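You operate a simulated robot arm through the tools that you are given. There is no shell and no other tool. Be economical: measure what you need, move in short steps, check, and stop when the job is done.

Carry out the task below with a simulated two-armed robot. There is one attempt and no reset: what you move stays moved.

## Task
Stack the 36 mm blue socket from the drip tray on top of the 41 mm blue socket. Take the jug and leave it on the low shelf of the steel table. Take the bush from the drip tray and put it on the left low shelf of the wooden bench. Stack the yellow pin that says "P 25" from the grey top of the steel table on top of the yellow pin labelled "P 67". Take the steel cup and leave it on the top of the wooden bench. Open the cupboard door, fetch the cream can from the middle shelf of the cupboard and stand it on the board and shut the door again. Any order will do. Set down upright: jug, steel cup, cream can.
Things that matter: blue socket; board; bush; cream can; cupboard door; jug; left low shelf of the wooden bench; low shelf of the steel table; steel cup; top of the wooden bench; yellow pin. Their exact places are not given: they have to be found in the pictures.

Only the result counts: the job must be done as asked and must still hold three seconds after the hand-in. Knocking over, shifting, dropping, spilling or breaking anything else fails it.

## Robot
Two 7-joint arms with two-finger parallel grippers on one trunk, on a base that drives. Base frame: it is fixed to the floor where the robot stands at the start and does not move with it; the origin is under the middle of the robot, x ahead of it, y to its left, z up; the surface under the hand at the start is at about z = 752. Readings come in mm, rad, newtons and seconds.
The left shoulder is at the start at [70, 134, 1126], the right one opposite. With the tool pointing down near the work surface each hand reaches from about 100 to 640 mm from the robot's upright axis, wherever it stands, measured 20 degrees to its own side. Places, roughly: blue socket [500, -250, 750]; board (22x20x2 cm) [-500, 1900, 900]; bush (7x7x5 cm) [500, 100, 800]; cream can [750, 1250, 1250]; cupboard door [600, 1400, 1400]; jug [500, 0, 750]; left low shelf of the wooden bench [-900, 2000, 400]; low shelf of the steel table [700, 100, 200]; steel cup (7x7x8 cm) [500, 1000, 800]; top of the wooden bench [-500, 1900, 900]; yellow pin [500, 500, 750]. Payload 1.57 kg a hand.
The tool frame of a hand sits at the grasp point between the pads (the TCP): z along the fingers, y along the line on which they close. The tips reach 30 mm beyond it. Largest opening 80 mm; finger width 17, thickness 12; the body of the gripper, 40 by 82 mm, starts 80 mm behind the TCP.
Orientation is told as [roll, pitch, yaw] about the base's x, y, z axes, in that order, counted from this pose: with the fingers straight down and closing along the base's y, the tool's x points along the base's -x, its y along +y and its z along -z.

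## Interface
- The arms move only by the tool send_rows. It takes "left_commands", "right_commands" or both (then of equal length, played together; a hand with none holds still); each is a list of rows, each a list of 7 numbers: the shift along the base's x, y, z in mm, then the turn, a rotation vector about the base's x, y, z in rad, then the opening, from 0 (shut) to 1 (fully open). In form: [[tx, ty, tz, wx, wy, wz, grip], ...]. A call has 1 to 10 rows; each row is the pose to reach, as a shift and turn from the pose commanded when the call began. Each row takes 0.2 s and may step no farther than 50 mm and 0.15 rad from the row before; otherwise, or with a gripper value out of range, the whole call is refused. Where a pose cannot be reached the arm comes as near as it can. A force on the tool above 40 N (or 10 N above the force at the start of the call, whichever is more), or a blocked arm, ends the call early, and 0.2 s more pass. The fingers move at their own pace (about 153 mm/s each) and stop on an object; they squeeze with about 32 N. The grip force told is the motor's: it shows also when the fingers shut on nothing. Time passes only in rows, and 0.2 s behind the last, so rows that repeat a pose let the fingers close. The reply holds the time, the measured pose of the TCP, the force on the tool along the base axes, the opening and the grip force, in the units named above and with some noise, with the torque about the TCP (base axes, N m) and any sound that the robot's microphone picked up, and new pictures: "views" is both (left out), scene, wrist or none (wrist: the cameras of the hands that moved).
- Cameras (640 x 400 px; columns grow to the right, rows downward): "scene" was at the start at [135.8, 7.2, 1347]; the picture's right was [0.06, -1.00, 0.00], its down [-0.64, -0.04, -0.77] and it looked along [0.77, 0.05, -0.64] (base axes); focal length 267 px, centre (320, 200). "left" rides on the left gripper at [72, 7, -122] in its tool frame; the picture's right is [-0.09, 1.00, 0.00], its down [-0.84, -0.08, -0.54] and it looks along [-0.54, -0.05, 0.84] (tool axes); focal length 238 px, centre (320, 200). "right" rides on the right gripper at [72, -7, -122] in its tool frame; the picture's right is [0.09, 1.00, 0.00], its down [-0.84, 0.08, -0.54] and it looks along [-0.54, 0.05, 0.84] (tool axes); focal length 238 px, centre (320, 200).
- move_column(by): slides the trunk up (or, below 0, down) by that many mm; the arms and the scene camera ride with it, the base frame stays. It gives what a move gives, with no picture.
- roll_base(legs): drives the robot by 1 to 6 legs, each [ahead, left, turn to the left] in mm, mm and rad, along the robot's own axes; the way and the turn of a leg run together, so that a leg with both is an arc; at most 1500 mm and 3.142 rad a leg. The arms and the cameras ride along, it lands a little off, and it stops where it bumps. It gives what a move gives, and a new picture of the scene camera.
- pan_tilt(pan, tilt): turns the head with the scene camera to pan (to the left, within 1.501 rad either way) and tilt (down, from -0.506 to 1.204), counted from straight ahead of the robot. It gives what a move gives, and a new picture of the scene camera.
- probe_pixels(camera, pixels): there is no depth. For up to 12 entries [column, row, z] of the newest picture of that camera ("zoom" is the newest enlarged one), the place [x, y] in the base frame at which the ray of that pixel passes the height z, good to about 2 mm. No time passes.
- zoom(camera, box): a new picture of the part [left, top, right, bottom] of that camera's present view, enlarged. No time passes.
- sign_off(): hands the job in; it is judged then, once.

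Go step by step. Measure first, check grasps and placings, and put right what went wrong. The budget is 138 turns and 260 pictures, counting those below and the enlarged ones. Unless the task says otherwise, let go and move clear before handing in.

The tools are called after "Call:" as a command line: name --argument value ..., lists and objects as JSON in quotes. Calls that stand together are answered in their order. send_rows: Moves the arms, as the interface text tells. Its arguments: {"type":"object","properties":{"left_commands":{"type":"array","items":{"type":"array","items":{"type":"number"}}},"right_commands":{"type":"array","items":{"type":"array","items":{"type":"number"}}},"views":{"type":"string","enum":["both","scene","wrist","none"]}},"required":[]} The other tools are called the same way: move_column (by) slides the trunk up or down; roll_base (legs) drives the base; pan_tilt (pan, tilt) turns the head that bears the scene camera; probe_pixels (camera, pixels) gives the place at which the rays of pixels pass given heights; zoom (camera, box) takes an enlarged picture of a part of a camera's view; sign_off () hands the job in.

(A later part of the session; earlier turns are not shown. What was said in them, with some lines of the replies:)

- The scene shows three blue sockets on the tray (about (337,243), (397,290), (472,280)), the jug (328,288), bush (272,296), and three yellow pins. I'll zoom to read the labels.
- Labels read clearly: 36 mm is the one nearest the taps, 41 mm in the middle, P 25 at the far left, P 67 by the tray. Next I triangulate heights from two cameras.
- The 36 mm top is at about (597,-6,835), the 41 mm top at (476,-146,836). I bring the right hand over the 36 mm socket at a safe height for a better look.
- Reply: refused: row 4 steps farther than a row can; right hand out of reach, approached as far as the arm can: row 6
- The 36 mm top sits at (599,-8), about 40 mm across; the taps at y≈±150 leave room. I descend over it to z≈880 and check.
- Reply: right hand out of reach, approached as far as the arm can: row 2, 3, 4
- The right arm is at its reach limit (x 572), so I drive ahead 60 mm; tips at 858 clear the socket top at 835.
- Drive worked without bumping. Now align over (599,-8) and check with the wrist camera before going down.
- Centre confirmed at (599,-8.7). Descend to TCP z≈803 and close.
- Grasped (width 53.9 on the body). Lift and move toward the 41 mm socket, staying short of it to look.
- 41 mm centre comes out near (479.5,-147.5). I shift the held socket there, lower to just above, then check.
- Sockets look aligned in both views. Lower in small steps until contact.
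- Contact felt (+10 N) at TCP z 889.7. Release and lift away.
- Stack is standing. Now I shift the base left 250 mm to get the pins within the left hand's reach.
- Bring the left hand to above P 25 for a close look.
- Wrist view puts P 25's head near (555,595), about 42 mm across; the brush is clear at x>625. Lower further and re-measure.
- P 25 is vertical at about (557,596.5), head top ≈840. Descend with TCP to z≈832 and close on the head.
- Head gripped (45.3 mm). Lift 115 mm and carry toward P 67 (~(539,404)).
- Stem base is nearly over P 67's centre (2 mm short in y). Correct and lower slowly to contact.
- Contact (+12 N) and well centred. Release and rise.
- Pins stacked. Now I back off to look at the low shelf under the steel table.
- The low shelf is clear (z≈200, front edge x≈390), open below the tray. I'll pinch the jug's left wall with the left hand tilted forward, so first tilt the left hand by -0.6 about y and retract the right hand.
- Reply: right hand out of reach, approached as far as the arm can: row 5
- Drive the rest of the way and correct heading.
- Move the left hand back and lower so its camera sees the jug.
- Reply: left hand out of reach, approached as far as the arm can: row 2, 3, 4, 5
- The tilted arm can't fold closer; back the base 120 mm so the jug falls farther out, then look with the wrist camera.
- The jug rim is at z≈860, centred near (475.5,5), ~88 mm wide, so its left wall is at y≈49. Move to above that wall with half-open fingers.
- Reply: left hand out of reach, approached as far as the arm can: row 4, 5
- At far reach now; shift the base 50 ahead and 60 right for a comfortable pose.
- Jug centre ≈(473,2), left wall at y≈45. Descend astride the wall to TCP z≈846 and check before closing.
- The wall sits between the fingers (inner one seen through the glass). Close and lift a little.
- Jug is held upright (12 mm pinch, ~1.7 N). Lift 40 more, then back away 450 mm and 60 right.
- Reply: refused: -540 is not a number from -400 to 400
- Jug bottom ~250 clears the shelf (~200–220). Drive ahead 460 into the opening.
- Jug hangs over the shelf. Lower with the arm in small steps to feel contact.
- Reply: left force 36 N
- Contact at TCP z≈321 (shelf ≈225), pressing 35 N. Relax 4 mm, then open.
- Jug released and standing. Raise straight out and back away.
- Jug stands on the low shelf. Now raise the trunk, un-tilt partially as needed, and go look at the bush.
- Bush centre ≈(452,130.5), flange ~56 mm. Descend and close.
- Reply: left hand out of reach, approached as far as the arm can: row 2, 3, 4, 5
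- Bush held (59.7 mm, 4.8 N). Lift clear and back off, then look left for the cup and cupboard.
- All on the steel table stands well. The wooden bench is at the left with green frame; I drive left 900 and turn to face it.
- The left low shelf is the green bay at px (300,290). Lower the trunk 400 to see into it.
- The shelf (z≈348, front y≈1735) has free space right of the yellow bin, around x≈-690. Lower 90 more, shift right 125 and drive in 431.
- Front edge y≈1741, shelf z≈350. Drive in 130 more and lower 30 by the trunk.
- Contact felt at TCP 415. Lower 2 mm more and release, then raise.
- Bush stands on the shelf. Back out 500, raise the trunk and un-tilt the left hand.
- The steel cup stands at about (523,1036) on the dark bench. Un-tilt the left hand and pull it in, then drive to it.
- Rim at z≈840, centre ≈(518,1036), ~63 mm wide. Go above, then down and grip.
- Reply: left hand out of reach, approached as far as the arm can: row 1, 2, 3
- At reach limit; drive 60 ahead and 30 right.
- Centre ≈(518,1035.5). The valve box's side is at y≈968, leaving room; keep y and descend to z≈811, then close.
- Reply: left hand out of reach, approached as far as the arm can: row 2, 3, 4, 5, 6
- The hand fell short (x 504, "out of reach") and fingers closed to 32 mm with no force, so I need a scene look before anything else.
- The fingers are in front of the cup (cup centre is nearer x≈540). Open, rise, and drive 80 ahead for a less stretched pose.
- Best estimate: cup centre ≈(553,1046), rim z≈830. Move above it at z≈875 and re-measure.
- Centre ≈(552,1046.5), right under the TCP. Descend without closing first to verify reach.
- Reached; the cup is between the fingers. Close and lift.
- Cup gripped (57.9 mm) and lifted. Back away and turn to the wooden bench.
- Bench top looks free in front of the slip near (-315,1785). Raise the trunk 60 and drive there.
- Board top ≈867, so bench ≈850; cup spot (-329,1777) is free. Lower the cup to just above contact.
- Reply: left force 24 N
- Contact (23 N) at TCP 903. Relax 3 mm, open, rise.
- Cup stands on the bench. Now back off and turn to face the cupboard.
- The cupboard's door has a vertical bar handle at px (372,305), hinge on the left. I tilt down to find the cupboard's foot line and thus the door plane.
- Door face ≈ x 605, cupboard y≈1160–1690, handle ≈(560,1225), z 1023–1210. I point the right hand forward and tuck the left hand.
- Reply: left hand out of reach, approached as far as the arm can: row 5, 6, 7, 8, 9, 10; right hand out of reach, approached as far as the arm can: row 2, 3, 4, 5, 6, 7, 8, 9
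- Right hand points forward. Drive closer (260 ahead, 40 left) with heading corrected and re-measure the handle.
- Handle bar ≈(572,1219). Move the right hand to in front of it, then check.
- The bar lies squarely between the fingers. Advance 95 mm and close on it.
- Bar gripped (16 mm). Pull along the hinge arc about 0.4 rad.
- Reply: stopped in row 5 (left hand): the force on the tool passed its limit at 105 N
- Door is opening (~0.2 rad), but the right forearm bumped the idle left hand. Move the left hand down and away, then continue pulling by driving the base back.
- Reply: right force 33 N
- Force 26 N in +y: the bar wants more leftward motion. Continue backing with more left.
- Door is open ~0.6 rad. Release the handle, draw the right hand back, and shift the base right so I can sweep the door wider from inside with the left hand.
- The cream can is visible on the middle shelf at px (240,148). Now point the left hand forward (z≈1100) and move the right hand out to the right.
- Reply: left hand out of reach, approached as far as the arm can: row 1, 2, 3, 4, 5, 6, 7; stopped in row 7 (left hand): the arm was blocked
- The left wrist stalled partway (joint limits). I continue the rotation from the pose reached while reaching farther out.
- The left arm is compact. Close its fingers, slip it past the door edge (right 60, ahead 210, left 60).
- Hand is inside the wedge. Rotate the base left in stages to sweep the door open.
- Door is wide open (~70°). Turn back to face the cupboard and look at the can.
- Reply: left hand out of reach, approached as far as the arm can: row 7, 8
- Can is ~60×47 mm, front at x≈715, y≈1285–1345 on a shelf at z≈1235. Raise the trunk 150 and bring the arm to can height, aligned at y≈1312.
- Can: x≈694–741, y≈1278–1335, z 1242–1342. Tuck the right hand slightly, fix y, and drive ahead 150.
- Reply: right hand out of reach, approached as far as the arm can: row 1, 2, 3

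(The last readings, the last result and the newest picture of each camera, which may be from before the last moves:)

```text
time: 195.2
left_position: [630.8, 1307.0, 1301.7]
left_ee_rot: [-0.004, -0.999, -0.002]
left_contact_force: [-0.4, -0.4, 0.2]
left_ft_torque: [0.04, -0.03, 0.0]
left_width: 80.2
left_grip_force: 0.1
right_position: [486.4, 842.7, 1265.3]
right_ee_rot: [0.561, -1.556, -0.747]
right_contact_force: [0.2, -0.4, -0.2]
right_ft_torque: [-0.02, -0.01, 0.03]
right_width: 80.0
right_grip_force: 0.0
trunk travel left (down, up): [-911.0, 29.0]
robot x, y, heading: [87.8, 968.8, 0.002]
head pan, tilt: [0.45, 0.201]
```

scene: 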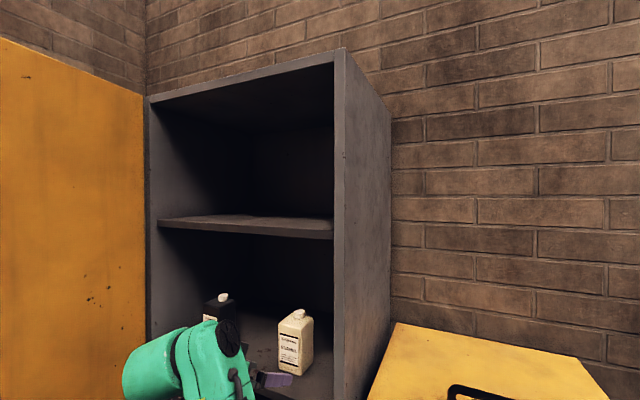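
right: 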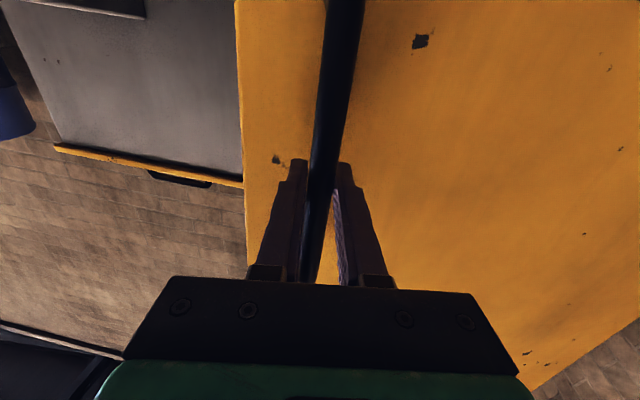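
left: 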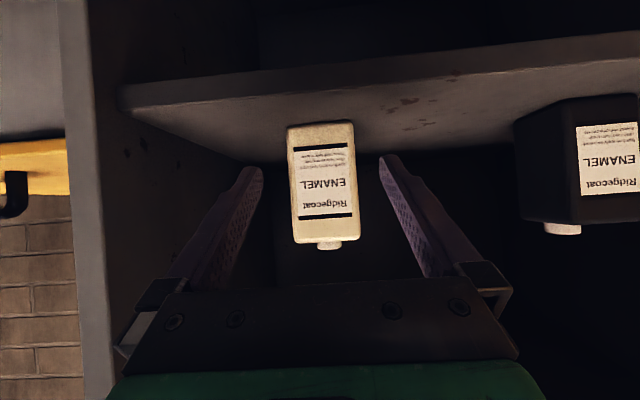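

The can is centred between the fingers. Advance 85 mm.

Call:
send_rows --left_commands '[[30, 1, 0, 0, 0, 0, 1], [60, 1, 0, 0, 0, 0, 1], [85, 1, 0, 0, 0, 0, 1], [85, 1, 0, 0, 0, 0, 1]]' --views "both"

```text
time: 196.2
left_position: [714.8, 1306.8, 1302.2]
left_ee_rot: [-0.004, -0.998, -0.001]
left_contact_force: [-0.5, -0.6, -1.0]
left_ft_torque: [0.0, 0.04, 0.01]
left_width: 79.8
left_grip_force: 0.1
right_position: [487.0, 841.6, 1265.2]
right_ee_rot: [0.554, -1.554, -0.74]
right_contact_force: [-0.8, 0.5, 1.2]
right_ft_torque: [0.01, 0.02, -0.03]
right_width: 80.0
right_grip_force: 0.1
trunk travel left (down, up): [-911.0, 29.0]
robot x, y, heading: [87.0, 967.7, -0.002]
head pan, tilt: [0.45, 0.201]
```

scene: 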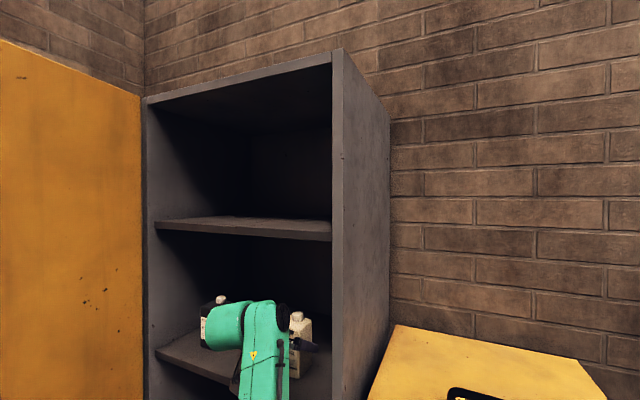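
left: 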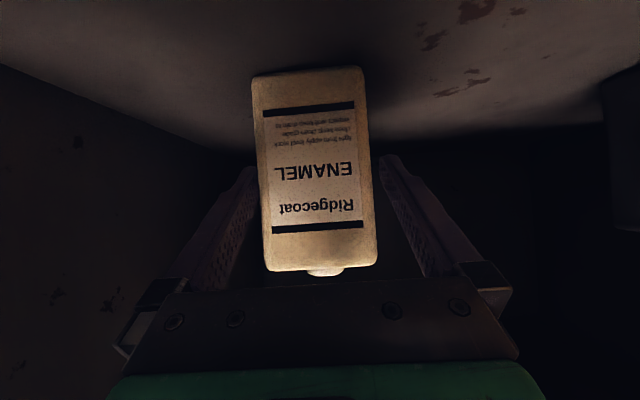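

The can is between the fingers. Close and lift slightly.

Call:
send_rows --left_commands '[[0, 0, 0, 0, 0, 0, 0.4], [0, 0, 0, 0, 0, 0, 0.4], [0, 0, 0, 0, 0, 0, 0.4], [0, 0, 12, 0, 0, 0, 0.4], [0, 0, 30, 0, 0, 0, 0.4], [0, 0, 30, 0, 0, 0, 0.4]]' --views "both"

```text
time: 197.6
left_position: [715.3, 1307.9, 1331.9]
left_ee_rot: [-0.006, -0.997, 0.003]
left_contact_force: [0.2, -0.8, -4.7]
left_ft_torque: [0.0, 0.05, 0.0]
left_width: 59.9
left_grip_force: 32.3
right_position: [486.7, 842.1, 1265.4]
right_ee_rot: [0.528, -1.554, -0.714]
right_contact_force: [-0.3, -0.8, -0.6]
right_ft_torque: [0.03, -0.01, -0.01]
right_width: 79.8
right_grip_force: 0.1
trunk travel left (down, up): [-911.0, 29.0]
robot x, y, heading: [87.6, 967.6, 0.005]
head pan, tilt: [0.45, 0.201]
```

scene: 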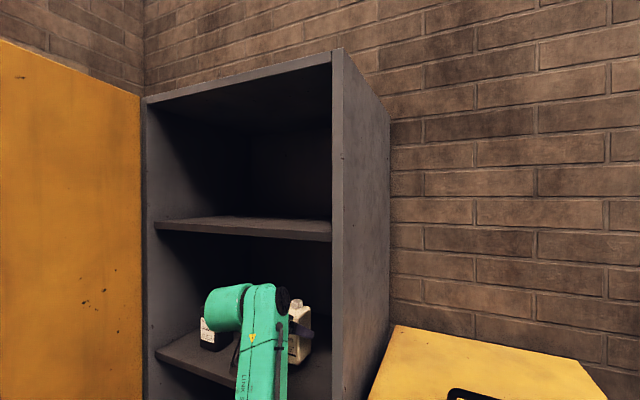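
left: 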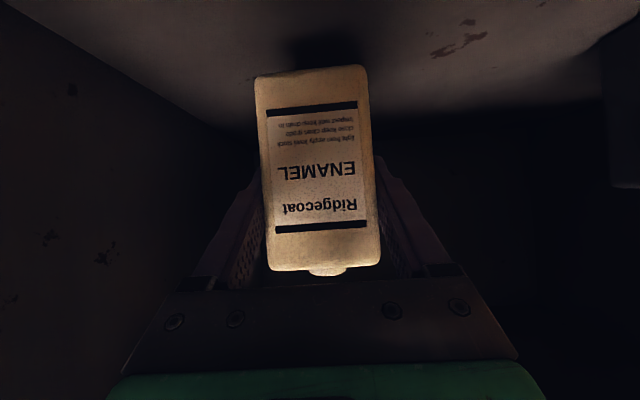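

Can is lifted (59.9 mm, 4.7 N). Back straight out, shift right, and turn to the bench, keeping clear of the door tip.

Call:
roll_base --legs '[[-690, 0, 0], [0, -170, 0], [0, 0, 1.571]]'

Call:
move_column --by -200

Call:
pan_tilt --pan 0.0 --tilt 0.45

```text
time: 206.2
left_position: [-908.4, 1429.0, 1332.7]
left_ee_rot: [-0.005, -0.996, 1.554]
left_contact_force: [-0.4, -0.1, -4.3]
left_ft_torque: [-0.06, -0.02, 0.02]
left_width: 59.6
left_grip_force: 32.2
right_position: [-446.9, 1191.9, 1265.4]
right_ee_rot: [0.564, -1.553, 0.805]
right_contact_force: [0.5, -0.4, 0.7]
right_ft_torque: [0.0, -0.03, -0.01]
right_width: 80.0
right_grip_force: 0.1
trunk travel left (down, up): [-911.0, 29.0]
robot x, y, heading: [-581.1, 794.3, 1.556]
head pan, tilt: [0.45, 0.201]
```

scene: 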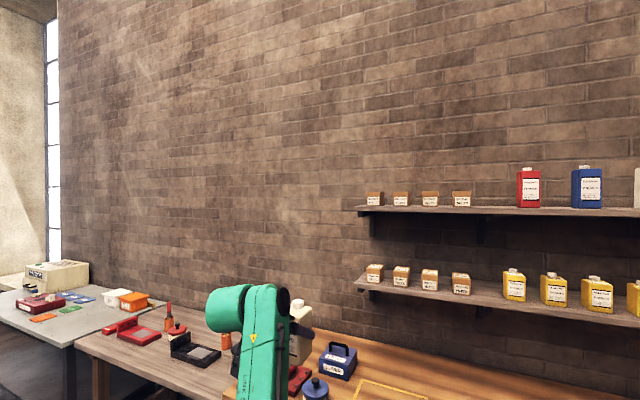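

```text
time: 208.3
left_position: [-909.5, 1429.8, 1131.7]
left_ee_rot: [-0.004, -0.999, 1.554]
left_contact_force: [0.2, -0.3, -4.0]
left_ft_torque: [-0.02, 0.03, -0.01]
left_width: 59.8
left_grip_force: 32.1
right_position: [-446.7, 1193.5, 1065.3]
right_ee_rot: [0.562, -1.552, 0.803]
right_contact_force: [-0.5, -0.1, -0.2]
right_ft_torque: [-0.02, 0.04, -0.03]
right_width: 80.0
right_grip_force: 0.2
trunk travel left (down, up): [-711.0, 229.0]
robot x, y, heading: [-580.0, 794.4, 1.556]
head pan, tilt: [0.45, 0.201]
```

```text
time: 209.2
left_position: [-909.2, 1428.8, 1131.9]
left_ee_rot: [-0.005, -0.997, 1.553]
left_contact_force: [-0.2, -0.6, -4.2]
left_ft_torque: [-0.01, 0.02, 0.01]
left_width: 59.8
left_grip_force: 31.9
right_position: [-448.9, 1192.1, 1065.6]
right_ee_rot: [0.708, -1.552, 0.66]
right_contact_force: [1.1, 1.0, -0.8]
right_ft_torque: [-0.01, 0.01, -0.02]
right_width: 80.1
right_grip_force: 0.1
trunk travel left (down, up): [-711.0, 229.0]
robot x, y, heading: [-583.1, 796.8, 1.556]
head pan, tilt: [0.0, 0.45]
```

scene: 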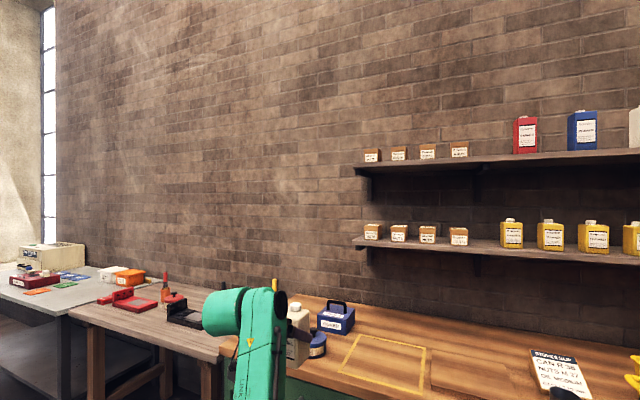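

Call:
roll_base --legs '[[0, -385, 0.015], [300, 0, 0]]'

Call:
pan_tilt --pan 0.35 --tilt 0.6

```text
time: 213.3
left_position: [-533.3, 1724.5, 1133.1]
left_ee_rot: [-0.004, -1.0, 1.565]
left_contact_force: [-0.4, -0.2, -4.1]
left_ft_torque: [-0.04, 0.03, 0.0]
left_width: 59.7
left_grip_force: 31.6
right_position: [-68.3, 1492.5, 1065.6]
right_ee_rot: [0.682, -1.554, 0.696]
right_contact_force: [-0.4, 0.7, 1.0]
right_ft_torque: [0.04, 0.01, 0.01]
right_width: 79.9
right_grip_force: 0.2
trunk travel left (down, up): [-711.0, 229.0]
robot x, y, heading: [-194.1, 1091.5, 1.569]
head pan, tilt: [0.0, 0.45]
```

scene: 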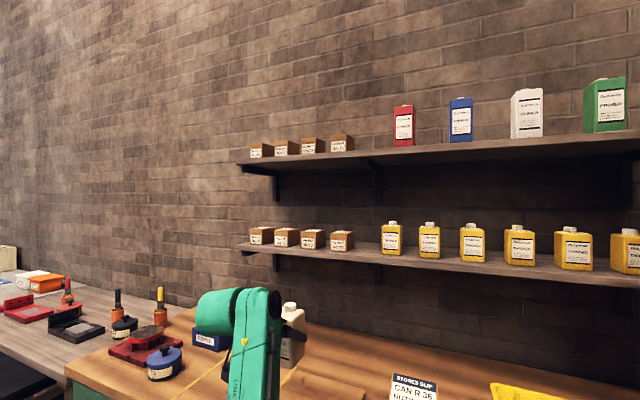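

```text
time: 214.2
left_position: [-530.4, 1723.3, 1132.1]
left_ee_rot: [-0.006, -0.997, 1.567]
left_contact_force: [-0.6, -0.2, -4.4]
left_ft_torque: [-0.07, 0.0, 0.03]
left_width: 59.8
left_grip_force: 32.5
right_position: [-68.6, 1494.4, 1064.9]
right_ee_rot: [0.622, -1.553, 0.759]
right_contact_force: [-0.5, -0.3, -0.1]
right_ft_torque: [0.02, -0.01, 0.0]
right_width: 80.2
right_grip_force: 0.0
trunk travel left (down, up): [-711.0, 229.0]
robot x, y, heading: [-197.0, 1094.1, 1.565]
head pan, tilt: [0.351, 0.6]
```

scene: 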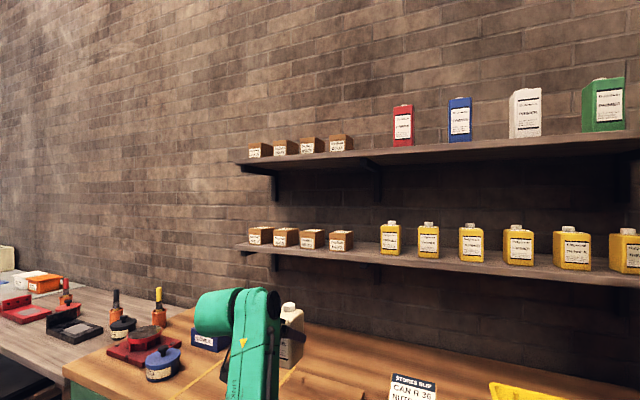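

The head view does not seem to have followed the last two pan/tilt commands; try again.

Call:
pan_tilt --pan 0.1 --tilt 0.8

```text
time: 214.9
left_position: [-531.8, 1726.0, 1130.9]
left_ee_rot: [-0.004, -0.996, 1.565]
left_contact_force: [0.6, 0.0, -4.5]
left_ft_torque: [0.0, 0.0, -0.01]
left_width: 59.9
left_grip_force: 32.0
right_position: [-68.0, 1493.2, 1065.3]
right_ee_rot: [0.707, -1.551, 0.674]
right_contact_force: [0.6, 0.5, -0.2]
right_ft_torque: [0.0, 0.0, 0.01]
right_width: 80.0
right_grip_force: 0.0
trunk travel left (down, up): [-711.0, 229.0]
robot x, y, heading: [-197.3, 1097.4, 1.564]
head pan, tilt: [0.099, 0.799]
```

scene: 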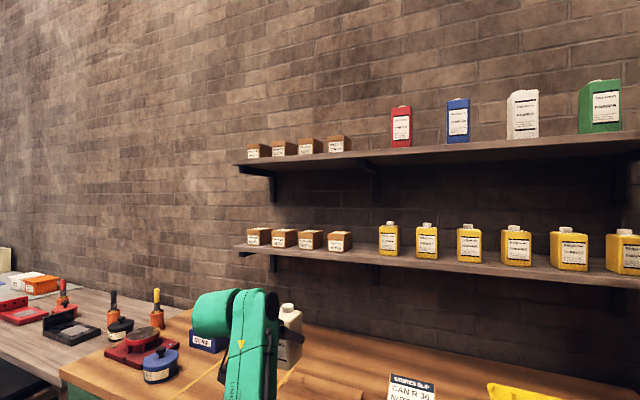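

The head appears frozen at its old pose (pan 0.45, tilt 0.2) though readings change. I'll use the wrist cameras; check the left one, and test the scene probe on the known slip.

Call:
send_rows --left_commands '[[0, 0, -20, 0, 0, 0, 0.4], [0, 0, -20, 0, 0, 0, 0.4]]' --views "wrist"

Call:
probe_pixels --camera "scene" --pixels '[[413, 380, 900], [163, 350, 900]]'

```text
time: 215.5
left_position: [-530.0, 1723.5, 1112.1]
left_ee_rot: [-0.008, -0.999, 1.565]
left_contact_force: [0.6, 0.5, -4.3]
left_ft_torque: [-0.05, -0.03, 0.01]
left_width: 59.7
left_grip_force: 31.3
right_position: [-67.5, 1494.1, 1065.7]
right_ee_rot: [0.689, -1.552, 0.689]
right_contact_force: [-1.0, 0.0, 0.2]
right_ft_torque: [-0.02, 0.01, 0.03]
right_width: 80.2
right_grip_force: 0.0
trunk travel left (down, up): [-711.0, 229.0]
robot x, y, heading: [-200.6, 1097.2, 1.57]
head pan, tilt: [0.099, 0.799]
```

left: 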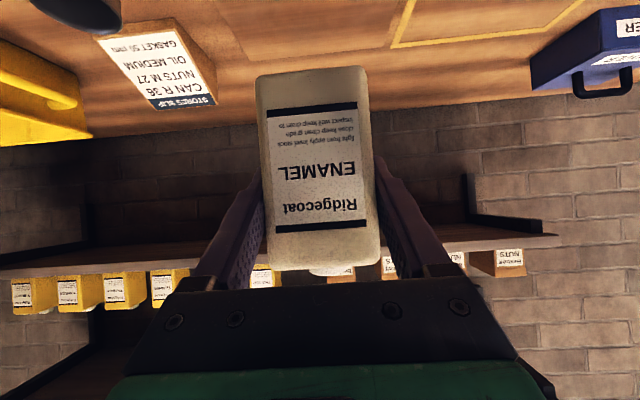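

```text
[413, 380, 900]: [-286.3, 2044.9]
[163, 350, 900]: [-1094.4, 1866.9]
```

The board lies below with its centre near the can's column (x≈-522). Drive 157 ahead so the can is over the board centre, then lower 150.

Call:
roll_base --legs '[[157, -6, 0]]'

Call:
move_column --by -130

Call:
send_rows --left_commands '[[0, 0, -10, 0, 0, 0, 0.4], [0, 0, -10, 0, 0, 0, 0.4]]' --views "both"

```text
time: 216.9
left_position: [-527.0, 1881.0, 1112.2]
left_ee_rot: [-0.004, -0.999, 1.567]
left_contact_force: [-0.3, 0.9, -3.4]
left_ft_torque: [-0.07, -0.03, 0.01]
left_width: 60.0
left_grip_force: 32.2
right_position: [-61.4, 1650.3, 1065.5]
right_ee_rot: [0.746, -1.551, 0.635]
right_contact_force: [0.6, -0.9, 0.4]
right_ft_torque: [0.02, 0.0, -0.02]
right_width: 79.8
right_grip_force: 0.1
trunk travel left (down, up): [-711.0, 229.0]
robot x, y, heading: [-189.4, 1253.9, 1.572]
head pan, tilt: [0.099, 0.799]
```

scene: 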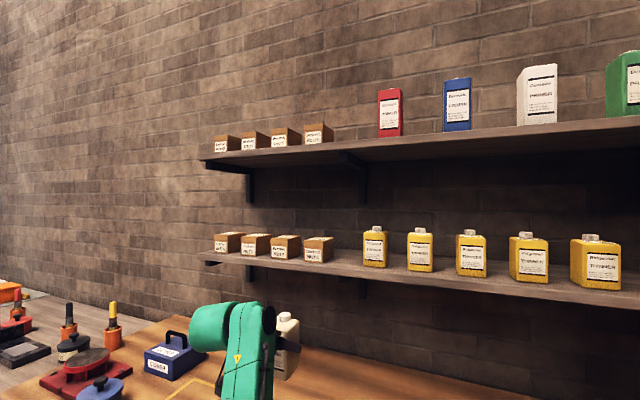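

```text
time: 218.5
left_position: [-526.0, 1881.8, 982.4]
left_ee_rot: [-0.005, -0.999, 1.567]
left_contact_force: [-0.7, 0.5, -4.0]
left_ft_torque: [-0.05, -0.03, 0.02]
left_width: 59.7
left_grip_force: 32.0
right_position: [-61.7, 1652.1, 935.5]
right_ee_rot: [0.709, -1.552, 0.669]
right_contact_force: [0.1, 0.2, 0.2]
right_ft_torque: [0.02, 0.04, 0.02]
right_width: 80.1
right_grip_force: 0.0
trunk travel left (down, up): [-581.0, 359.0]
robot x, y, heading: [-185.7, 1254.2, 1.574]
head pan, tilt: [0.099, 0.799]
```

```text
time: 219.1
left_position: [-526.6, 1882.7, 972.5]
left_ee_rot: [-0.006, -0.999, 1.568]
left_contact_force: [0.3, 0.2, -4.4]
left_ft_torque: [-0.06, 0.0, -0.01]
left_width: 59.8
left_grip_force: 32.0
right_position: [-60.6, 1651.6, 935.0]
right_ee_rot: [0.699, -1.552, 0.68]
right_contact_force: [-0.2, -0.1, 0.0]
right_ft_torque: [-0.01, -0.03, 0.03]
right_width: 79.8
right_grip_force: 0.0
trunk travel left (down, up): [-581.0, 359.0]
robot x, y, heading: [-185.0, 1253.1, 1.569]
head pan, tilt: [0.099, 0.799]
```

scene: 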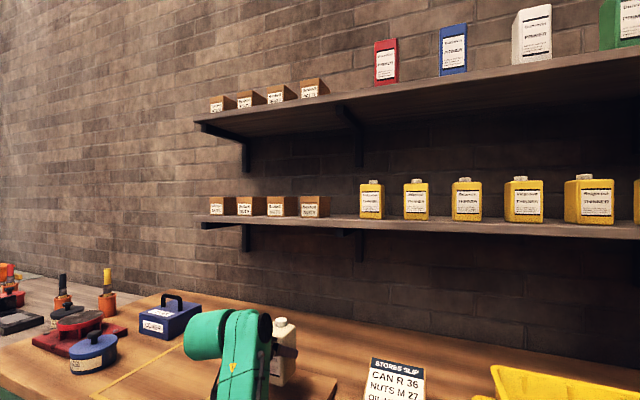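
left: 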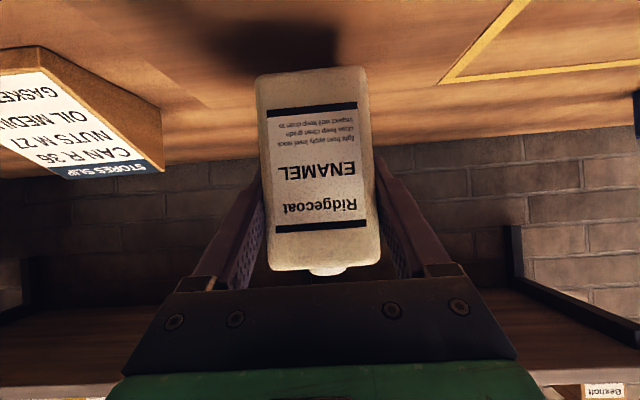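

Call:
zoom --camera "left" --box '[80, 0, 480, 160]'

Call:
probe_pixels --camera "left" --pixels '[[205, 108, 867], [110, 38, 867], [445, 82, 850], [320, 60, 867], [430, 75, 867]]'

Call:
zoom --camera "scene" --box '[120, 280, 440, 400]'

```text
1.60 times, centred on (280, 80) of left
```

zoom: 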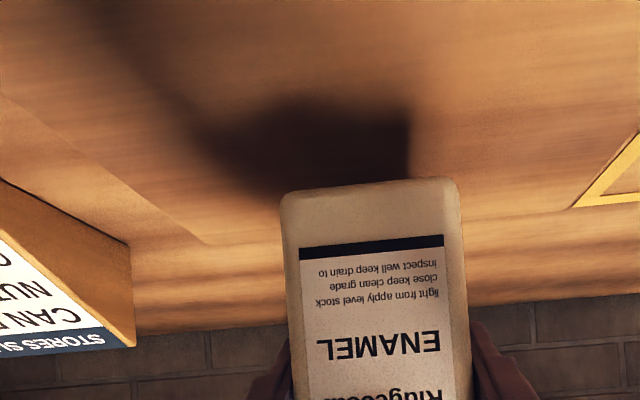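

```text
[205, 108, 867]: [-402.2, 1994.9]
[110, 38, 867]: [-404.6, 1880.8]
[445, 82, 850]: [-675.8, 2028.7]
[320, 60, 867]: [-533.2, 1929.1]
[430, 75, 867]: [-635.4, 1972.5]
```

```text
2.00 times, centred on (280, 340) of scene
```

zoom: 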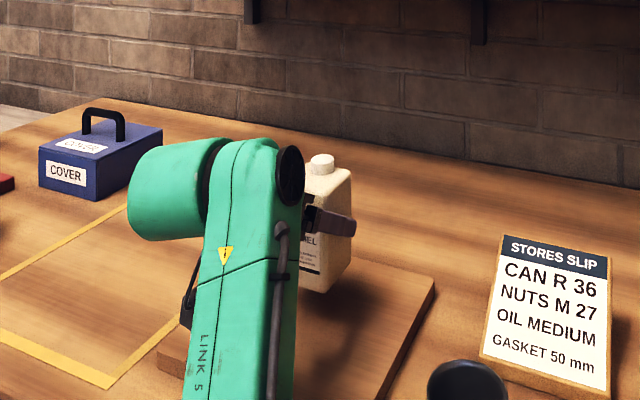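

Board spans about x -620…-402, y 1795…1995; the can at (-527,1883) is well inside. Lower toward contact.

Call:
send_rows --left_commands '[[0, 0, -20, 0, 0, 0, 0.4], [0, 0, -36, 0, 0, 0, 0.4], [0, 0, -40, 0, 0, 0, 0.4], [0, 0, -42, 0, 0, 0, 0.4], [0, 0, -42, 0, 0, 0, 0.4]]' --views "none"

```text
time: 220.3
left_position: [-525.0, 1878.9, 936.7]
left_ee_rot: [0.0, -1.011, 1.563]
left_contact_force: [-4.1, 4.7, 27.1]
left_ft_torque: [0.2, 0.07, 0.06]
left_width: 59.4
left_grip_force: 32.1
right_position: [-59.9, 1648.6, 937.8]
right_ee_rot: [0.962, -1.552, 0.419]
right_contact_force: [0.5, -0.1, 0.0]
right_ft_torque: [0.04, 0.0, 0.01]
right_width: 80.2
right_grip_force: 0.0
trunk travel left (down, up): [-581.0, 359.0]
robot x, y, heading: [-187.2, 1254.1, 1.568]
head pan, tilt: [0.099, 0.799]
```

Contact (27 N) at 936.7. Relax 6 mm and open; view before withdrawing.

Call:
send_rows --left_commands '[[0, 0, 4, 0, 0, 0, 0.4], [0, 0, 6, 0, 0, 0, 0.4], [0, 0, 6, 0, 0, 0, 0.85], [0, 0, 6, 0, 0, 0, 1], [0, 0, 6, 0, 0, 0, 1]]' --views "both"

```text
time: 221.5
left_position: [-524.5, 1881.7, 936.7]
left_ee_rot: [-0.006, -0.997, 1.567]
left_contact_force: [0.0, 0.2, -0.1]
left_ft_torque: [-0.01, 0.0, 0.01]
left_width: 80.3
left_grip_force: 0.0
right_position: [-61.2, 1651.3, 935.1]
right_ee_rot: [0.731, -1.552, 0.648]
right_contact_force: [0.1, 0.7, -0.4]
right_ft_torque: [0.02, 0.04, 0.0]
right_width: 80.1
right_grip_force: 0.1
trunk travel left (down, up): [-581.0, 359.0]
robot x, y, heading: [-187.5, 1255.5, 1.567]
head pan, tilt: [0.099, 0.799]
```

scene: 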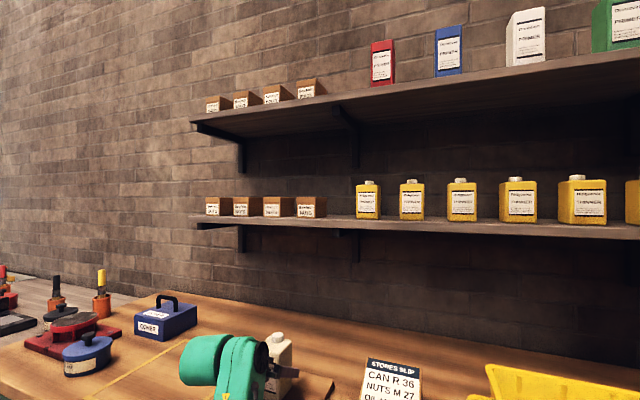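
left: 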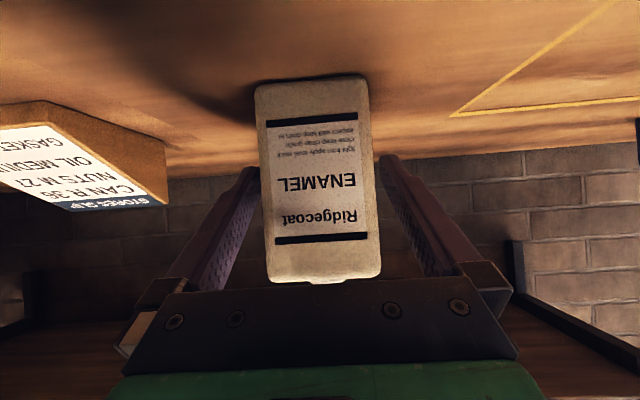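

Can stands on the board. Back straight off.

Call:
roll_base --legs '[[-350, 0, 0]]'

```text
time: 223.8
left_position: [-528.3, 1535.5, 936.5]
left_ee_rot: [-0.004, -0.999, 1.572]
left_contact_force: [0.8, 0.8, 0.4]
left_ft_torque: [-0.01, 0.0, 0.03]
left_width: 80.2
left_grip_force: 0.1
right_position: [-61.6, 1307.8, 936.1]
right_ee_rot: [0.752, -1.553, 0.634]
right_contact_force: [0.1, -0.3, 0.2]
right_ft_torque: [-0.02, 0.01, 0.0]
right_width: 80.1
right_grip_force: 0.0
trunk travel left (down, up): [-581.0, 359.0]
robot x, y, heading: [-189.2, 909.2, 1.571]
head pan, tilt: [0.099, 0.799]
```

scene: 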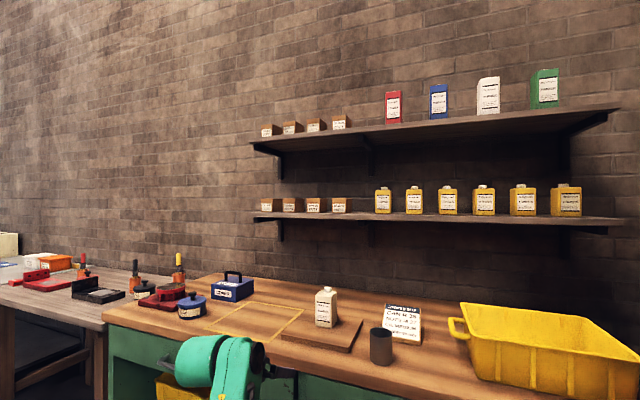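

Can and cup stand fine. Now prepare to shut the door: raise the trunk, extend the right hand (fingers closed) ahead, and pull the left hand in.

Call:
move_column --by 150

Call:
send_rows --left_commands '[[0, -25, 0, 0, 0, 0, 0.5], [0, -50, 0, 0, 0, 0, 0.3], [0, -80, 0, 0, 0, 0, 0], [0, -110, 0, 0, 0, 0, 0], [0, -140, 0, 0, 0, 0, 0], [0, -170, 0, 0, 0, 0, 0]]' --right_commands '[[-22, 27, 0, 0, 0, 0, 0.5], [-44, 54, 0, 0, 0, 0, 0], [-66, 81, 0, 0, 0, 0, 0], [-88, 108, 0, 0, 0, 0, 0], [-110, 135, 0, 0, 0, 0, 0], [-128, 160, 0, 0, 0, 0, 0]]' --views "wrist"

```text
time: 225.5
left_position: [-528.5, 1535.9, 1085.8]
left_ee_rot: [-0.004, -0.997, 1.57]
left_contact_force: [0.6, 0.6, -0.1]
left_ft_torque: [0.01, -0.01, -0.03]
left_width: 80.1
left_grip_force: 0.0
right_position: [-63.1, 1309.2, 1085.0]
right_ee_rot: [0.768, -1.552, 0.62]
right_contact_force: [-0.2, 0.1, -0.3]
right_ft_torque: [-0.03, -0.02, -0.02]
right_width: 79.9
right_grip_force: 0.0
trunk travel left (down, up): [-731.0, 209.0]
robot x, y, heading: [-188.3, 912.3, 1.573]
head pan, tilt: [0.099, 0.799]
```

```text
time: 227.1
left_position: [-527.4, 1366.0, 1087.0]
left_ee_rot: [-0.004, -0.999, 1.571]
left_contact_force: [-0.2, 0.8, 0.0]
left_ft_torque: [-0.02, 0.0, -0.01]
left_width: 0.1
left_grip_force: 21.0
right_position: [-165.8, 1480.3, 1103.5]
right_ee_rot: [1.314, -1.481, 0.017]
right_contact_force: [0.4, -0.6, -1.1]
right_ft_torque: [0.0, -0.01, 0.0]
right_width: 0.2
right_grip_force: 20.6
trunk travel left (down, up): [-731.0, 209.0]
robot x, y, heading: [-191.9, 911.1, 1.573]
head pan, tilt: [0.099, 0.799]
stopped in row 6 (right hand): the arm was blocked; the commanded pose is now the measured one
```

right: 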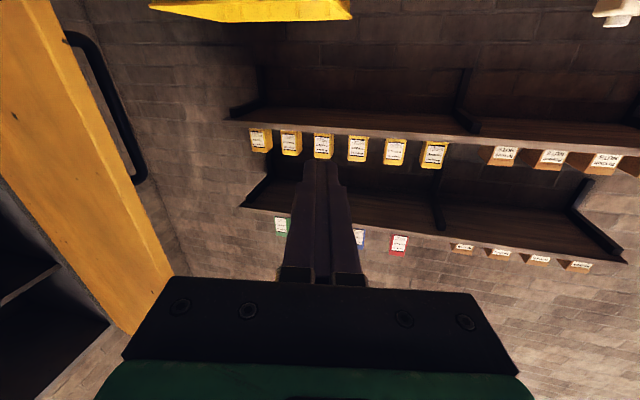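
left: 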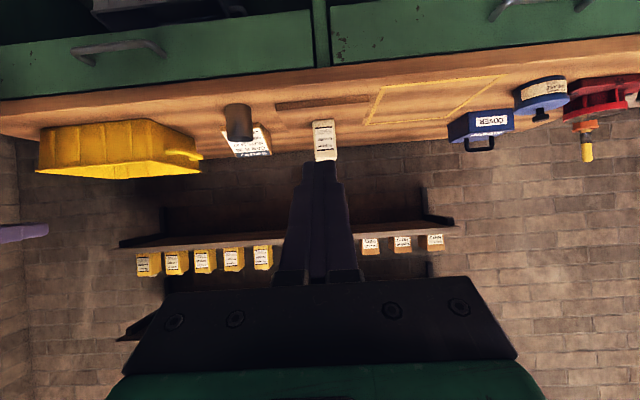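

Right hand points ahead with closed fingers. Raise 100, go to (-280,1300) still facing the bench (hands well above everything), so I can then sweep the door from outside.

Call:
move_column --by 100

Call:
roll_base --legs '[[0, 90, 0], [390, 0, 0]]'

Call:
roll_base --legs '[[0, 0, -0.7]]'

```text
time: 228.4
left_position: [-528.3, 1366.9, 1186.3]
left_ee_rot: [-0.005, -0.999, 1.57]
left_contact_force: [0.5, 0.1, 0.0]
left_ft_torque: [0.03, -0.02, 0.0]
left_width: 0.0
left_grip_force: 21.4
right_position: [-167.0, 1480.6, 1202.6]
right_ee_rot: [1.312, -1.48, 0.021]
right_contact_force: [-0.7, 0.1, -0.2]
right_ft_torque: [0.01, 0.03, 0.03]
right_width: 0.0
right_grip_force: 21.8
trunk travel left (down, up): [-831.0, 109.0]
robot x, y, heading: [-186.1, 907.6, 1.576]
head pan, tilt: [0.099, 0.799]
```

```text
time: 231.6
left_position: [-621.5, 1752.9, 1187.4]
left_ee_rot: [-0.005, -0.999, 1.574]
left_contact_force: [-0.6, -1.0, 0.1]
left_ft_torque: [0.02, 0.03, 0.01]
left_width: 0.0
left_grip_force: 21.8
right_position: [-259.6, 1868.5, 1203.7]
right_ee_rot: [1.326, -1.48, 0.008]
right_contact_force: [1.0, 0.2, -0.3]
right_ft_torque: [0.04, -0.03, -0.02]
right_width: 0.0
right_grip_force: 21.3
trunk travel left (down, up): [-831.0, 109.0]
robot x, y, heading: [-281.1, 1295.7, 1.571]
head pan, tilt: [0.099, 0.799]
```

scene: 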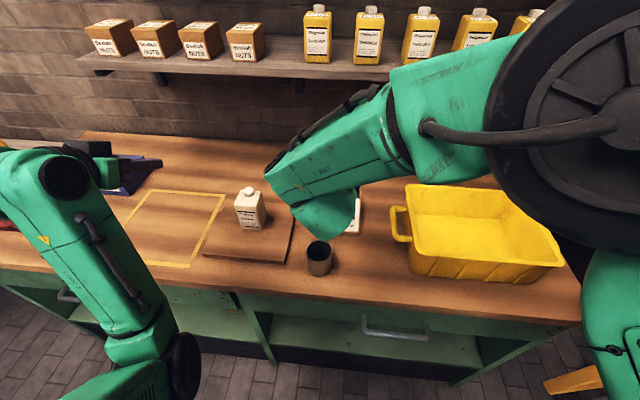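

```text
time: 233.8
left_position: [-249.8, 1866.9, 1187.1]
left_ee_rot: [-0.006, -0.999, 0.877]
left_contact_force: [0.1, -0.4, 0.0]
left_ft_torque: [0.0, 0.03, -0.02]
left_width: 0.2
left_grip_force: 21.2
right_position: [102.7, 1724.7, 1204.3]
right_ee_rot: [1.313, -1.479, -0.678]
right_contact_force: [0.3, -0.2, -0.2]
right_ft_torque: [-0.04, 0.07, -0.01]
right_width: 0.1
right_grip_force: 21.9
trunk travel left (down, up): [-831.0, 109.0]
robot x, y, heading: [-278.6, 1295.6, 0.875]
head pan, tilt: [0.099, 0.799]
```

scene: 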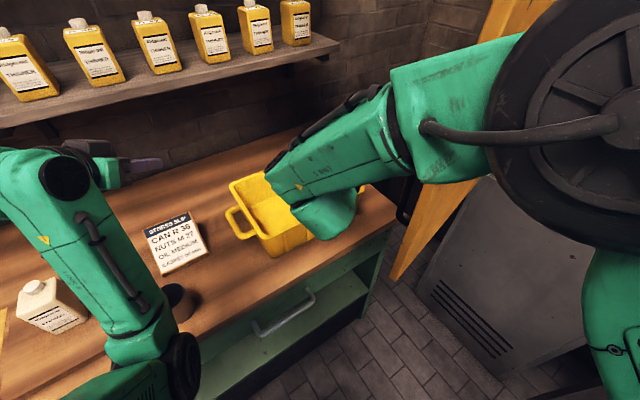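

The head camera responds again; the right hand is on the outer side of the door. Rotate right in steps to swing the door shut.

Call:
roll_base --legs '[[0, 0, -0.35]]'

```text
time: 235.3
left_position: [-52.4, 1819.3, 1187.6]
left_ee_rot: [-0.006, -0.997, 0.518]
left_contact_force: [0.1, 0.0, -0.2]
left_ft_torque: [-0.03, -0.02, 0.0]
left_width: 0.0
left_grip_force: 21.4
right_position: [227.4, 1563.2, 1202.9]
right_ee_rot: [1.309, -1.48, -1.033]
right_contact_force: [0.0, -0.7, 0.1]
right_ft_torque: [-0.02, 0.0, 0.0]
right_width: 0.1
right_grip_force: 21.5
trunk travel left (down, up): [-831.0, 109.0]
robot x, y, heading: [-274.4, 1299.4, 0.521]
head pan, tilt: [0.099, 0.799]
```

scene: 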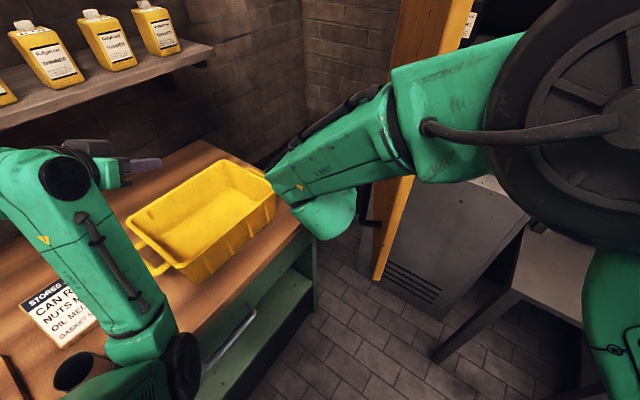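

Call:
roll_base --legs '[[0, 0, -0.2]]'

Call:
roll_base --legs '[[0, 0, -0.2]]'

```text
time: 236.5
left_position: [47.0, 1764.9, 1187.0]
left_ee_rot: [-0.006, -0.999, 0.32]
left_contact_force: [-0.3, 0.8, -0.1]
left_ft_torque: [0.02, -0.03, -0.04]
left_width: 0.0
left_grip_force: 21.3
right_position: [269.3, 1457.9, 1201.8]
right_ee_rot: [1.308, -1.479, -1.23]
right_contact_force: [1.2, -0.2, 1.1]
right_ft_torque: [0.02, -0.01, -0.03]
right_width: 0.0
right_grip_force: 21.1
trunk travel left (down, up): [-831.0, 109.0]
robot x, y, heading: [-281.2, 1297.5, 0.323]
head pan, tilt: [0.099, 0.799]
```

scene: 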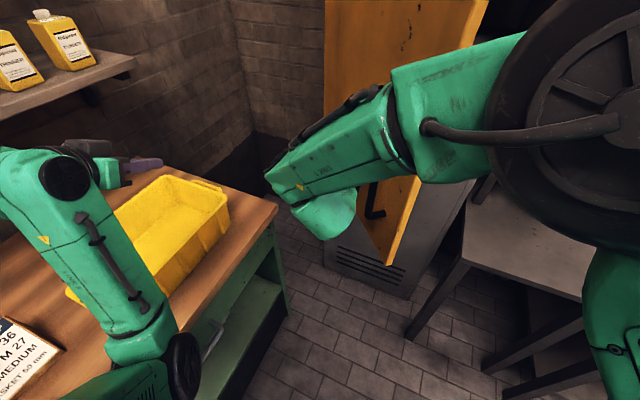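

```text
time: 237.6
left_position: [132.4, 1693.3, 1186.3]
left_ee_rot: [-0.007, -0.998, 0.124]
left_contact_force: [0.1, -0.3, 0.0]
left_ft_torque: [0.0, -0.02, -0.03]
left_width: 0.4
left_grip_force: 21.3
right_position: [290.5, 1347.0, 1202.3]
right_ee_rot: [1.3, -1.481, -1.422]
right_contact_force: [0.4, 0.4, -0.4]
right_ft_torque: [-0.03, 0.0, 0.0]
right_width: 0.0
right_grip_force: 21.0
trunk travel left (down, up): [-831.0, 109.0]
robot x, y, heading: [-279.9, 1297.5, 0.126]
head pan, tilt: [0.099, 0.799]
```

scene: 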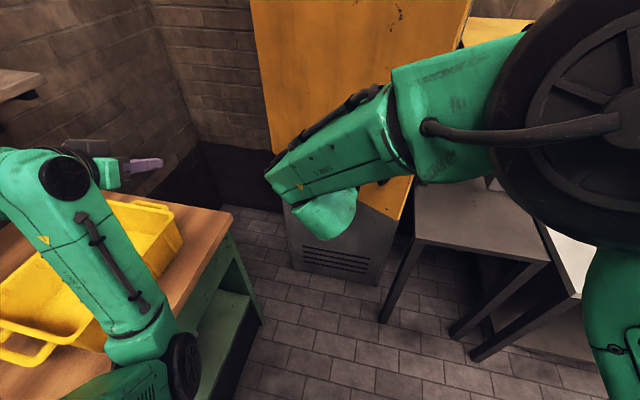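

Door is coming shut. Now drive ahead, straightening, to push it closed.

Call:
roll_base --legs '[[180, 0, -0.1]]'

Call:
pan_tilt --pan 0.0 --tilt 0.35

```text
time: 239.1
left_position: [343.7, 1662.7, 1188.4]
left_ee_rot: [-0.004, -1.002, 0.021]
left_contact_force: [-0.2, 0.7, 0.2]
left_ft_torque: [0.0, 0.01, -0.01]
left_width: 0.0
left_grip_force: 21.8
right_position: [465.6, 1301.5, 1205.8]
right_ee_rot: [1.333, -1.478, -1.553]
right_contact_force: [-1.0, -0.3, 0.4]
right_ft_torque: [-0.02, 0.03, -0.01]
right_width: 0.0
right_grip_force: 21.7
trunk travel left (down, up): [-831.0, 109.0]
robot x, y, heading: [-101.1, 1314.1, 0.022]
head pan, tilt: [0.099, 0.799]
```

scene: 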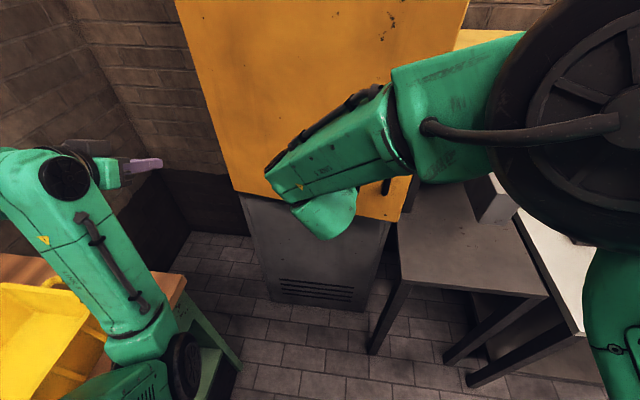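

```text
time: 240.0
left_position: [346.3, 1661.8, 1187.4]
left_ee_rot: [-0.006, -0.998, 0.025]
left_contact_force: [-0.6, 0.1, -0.7]
left_ft_torque: [0.01, 0.0, -0.01]
left_width: 0.0
left_grip_force: 21.7
right_position: [470.5, 1301.7, 1202.9]
right_ee_rot: [1.298, -1.478, -1.52]
right_contact_force: [0.0, -0.8, 0.1]
right_ft_torque: [0.01, -0.02, -0.01]
right_width: 0.0
right_grip_force: 21.2
trunk travel left (down, up): [-831.0, 109.0]
robot x, y, heading: [-104.5, 1311.7, 0.023]
head pan, tilt: [0.0, 0.351]
```

scene: 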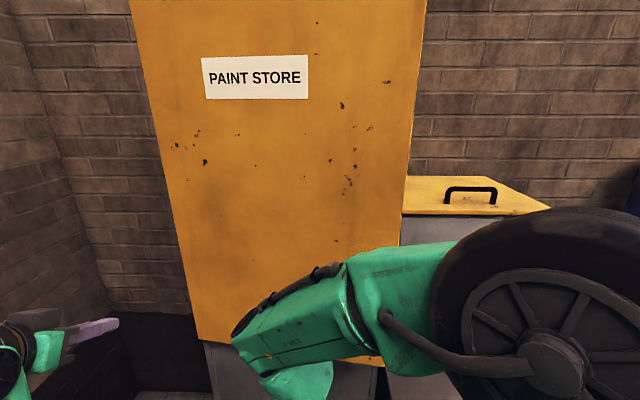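

Nearly shut. Continue in smaller drives, watching the force.

Call:
roll_base --legs '[[85, 0, -0.02]]'

Call:
send_rows --right_commands '[[5, 0, 0, 0, 0, 0, 0], [10, 0, 0, 0, 0, 0, 0], [15, 0, 0, 0, 0, 0, 0], [15, 0, 0, 0, 0, 0, 0]]' --views "wrist"

```text
time: 241.1
left_position: [434.0, 1653.5, 1189.9]
left_ee_rot: [-0.004, -1.002, 0.004]
left_contact_force: [-0.5, -0.4, -0.3]
left_ft_torque: [-0.03, 0.01, -0.01]
left_width: 0.0
left_grip_force: 21.5
right_position: [548.8, 1290.8, 1206.2]
right_ee_rot: [1.347, -1.479, -1.584]
right_contact_force: [-0.1, -0.2, 0.5]
right_ft_torque: [0.0, 0.02, -0.02]
right_width: 0.0
right_grip_force: 21.6
trunk travel left (down, up): [-831.0, 109.0]
robot x, y, heading: [-14.8, 1312.3, 0.006]
head pan, tilt: [0.0, 0.351]
```

scene: 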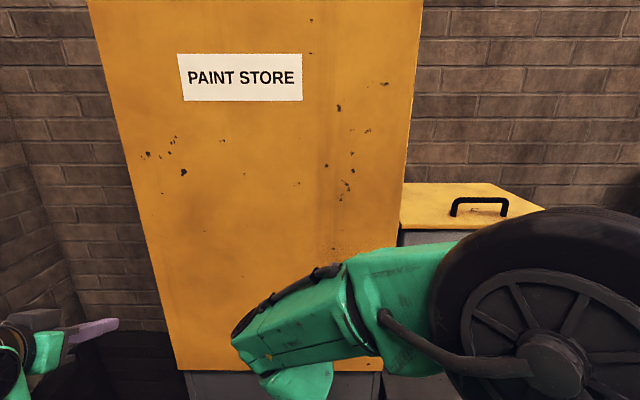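

```text
time: 242.1
left_position: [437.9, 1653.4, 1186.8]
left_ee_rot: [-0.005, -1.001, 0.003]
left_contact_force: [-0.3, 0.3, -0.7]
left_ft_torque: [-0.02, -0.04, 0.0]
left_width: 0.3
left_grip_force: 21.3
right_position: [569.1, 1291.2, 1202.2]
right_ee_rot: [1.307, -1.476, -1.551]
right_contact_force: [-0.1, 0.0, -1.1]
right_ft_torque: [0.03, -0.01, 0.02]
right_width: 0.2
right_grip_force: 20.9
trunk travel left (down, up): [-831.0, 109.0]
robot x, y, heading: [-18.0, 1314.0, 0.005]
head pan, tilt: [0.0, 0.351]
```

right: 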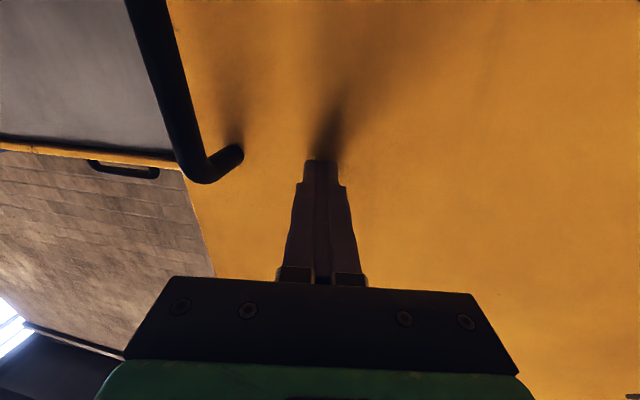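

Touching soon; push on until a firm resistance.

Call:
send_rows --right_commands '[[5, 0, 0, 0, 0, 0, 0], [10, 0, 0, 0, 0, 0, 0], [15, 0, 0, 0, 0, 0, 0], [20, 0, 0, 0, 0, 0, 0], [20, 0, 0, 0, 0, 0, 0]]' --views "wrist"

```text
time: 243.0
left_position: [427.8, 1652.4, 1191.3]
left_ee_rot: [-0.003, -1.008, 0.002]
left_contact_force: [0.1, -1.0, 0.1]
left_ft_torque: [-0.01, -0.02, -0.01]
left_width: 0.0
left_grip_force: 21.2
right_position: [569.9, 1291.1, 1205.3]
right_ee_rot: [1.25, -1.477, -1.491]
right_contact_force: [-23.6, -2.8, 6.2]
right_ft_torque: [0.01, -0.18, -0.02]
right_width: 0.2
right_grip_force: 21.3
trunk travel left (down, up): [-831.0, 109.0]
robot x, y, heading: [-18.2, 1315.5, 0.01]
head pan, tilt: [0.0, 0.351]
stopped in row 4 (right hand): the force on the tool passed its limit at 44 N (the readings are from after the stop); the commanded pose is now the measured one
```

right: 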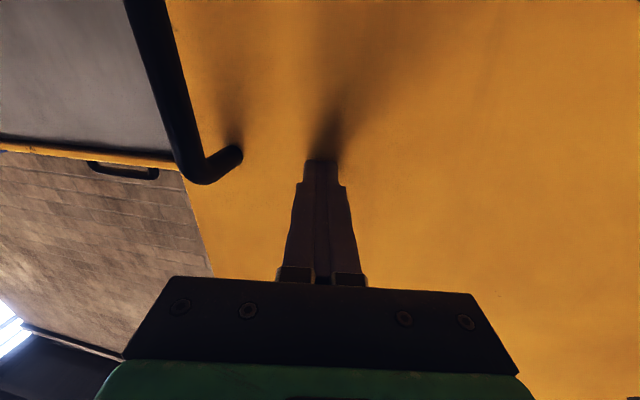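

Firm stop (44 N) with tips at x≈600: door fully home. Back off and inspect.

Call:
roll_base --legs '[[-400, 0, 0], [0, -250, 0]]'

Call:
pan_tilt --pan 0.35 --tilt 0.3

```text
time: 246.9
left_position: [38.2, 1403.0, 1186.0]
left_ee_rot: [-0.007, -0.998, 0.005]
left_contact_force: [-0.3, -0.9, -0.4]
left_ft_torque: [-0.02, -0.02, 0.0]
left_width: 0.2
left_grip_force: 21.4
right_position: [181.5, 1040.5, 1198.8]
right_ee_rot: [1.155, -1.477, -1.394]
right_contact_force: [-0.7, 0.2, 0.1]
right_ft_torque: [-0.02, -0.02, 0.01]
right_width: 0.0
right_grip_force: 21.0
trunk travel left (down, up): [-831.0, 109.0]
robot x, y, heading: [-416.8, 1059.8, 0.004]
head pan, tilt: [0.0, 0.351]
```

scene: 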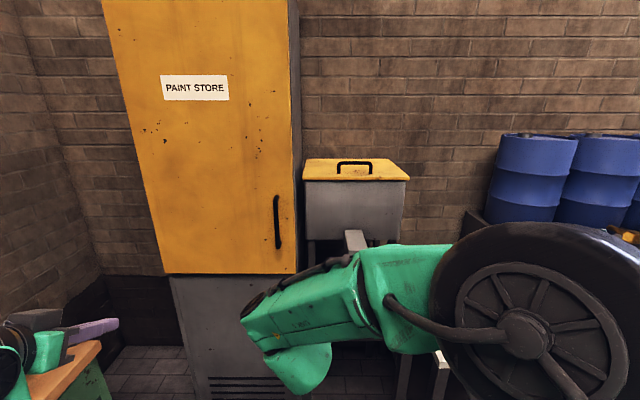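

```text
time: 247.7
left_position: [38.0, 1398.9, 1187.1]
left_ee_rot: [-0.005, -0.999, 0.001]
left_contact_force: [0.4, 0.0, 0.0]
left_ft_torque: [0.03, 0.02, 0.02]
left_width: 0.0
left_grip_force: 21.3
right_position: [181.0, 1037.6, 1197.9]
right_ee_rot: [1.157, -1.475, -1.397]
right_contact_force: [0.3, -0.6, -0.6]
right_ft_torque: [0.03, -0.01, 0.03]
right_width: 0.4
right_grip_force: 21.0
trunk travel left (down, up): [-831.0, 109.0]
robot x, y, heading: [-419.5, 1060.6, 0.004]
head pan, tilt: [0.351, 0.3]
5 turns are left
```

scene: 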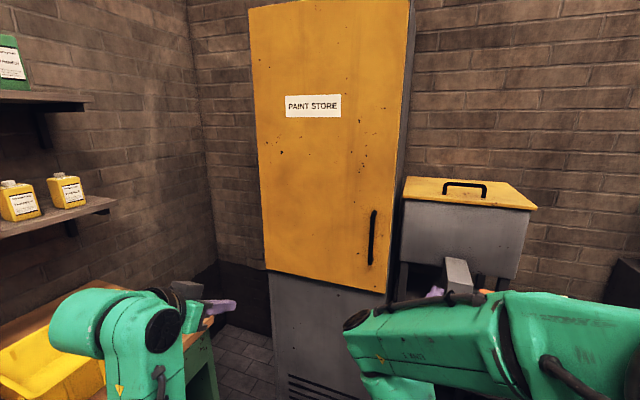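

The door is flush with the cupboard and both hands are clear and empty. Everything else was seen in place after it was set down, so I hand in.

Call:
sign_off

```text
The job is handed in.
```

I finished all six jobs and handed the work in. I saw each item standing where it belonged after I let go of it.

- **Sockets:** the 36 mm blue socket is on top of the 41 mm one.
- **Jug:** it stands upright on the low shelf of the steel table.
- **Bush:** it stands on the left low shelf of the wooden bench.
- **Pins:** P 25 is on top of P 67.
- **Steel cup:** it stands upright on the top of the wooden bench.
- **Cream can:** it stands upright on the board, and the cupboard door is shut again.

My first try at gripping the steel cup missed and pushed it a little along its bench before I picked it up.
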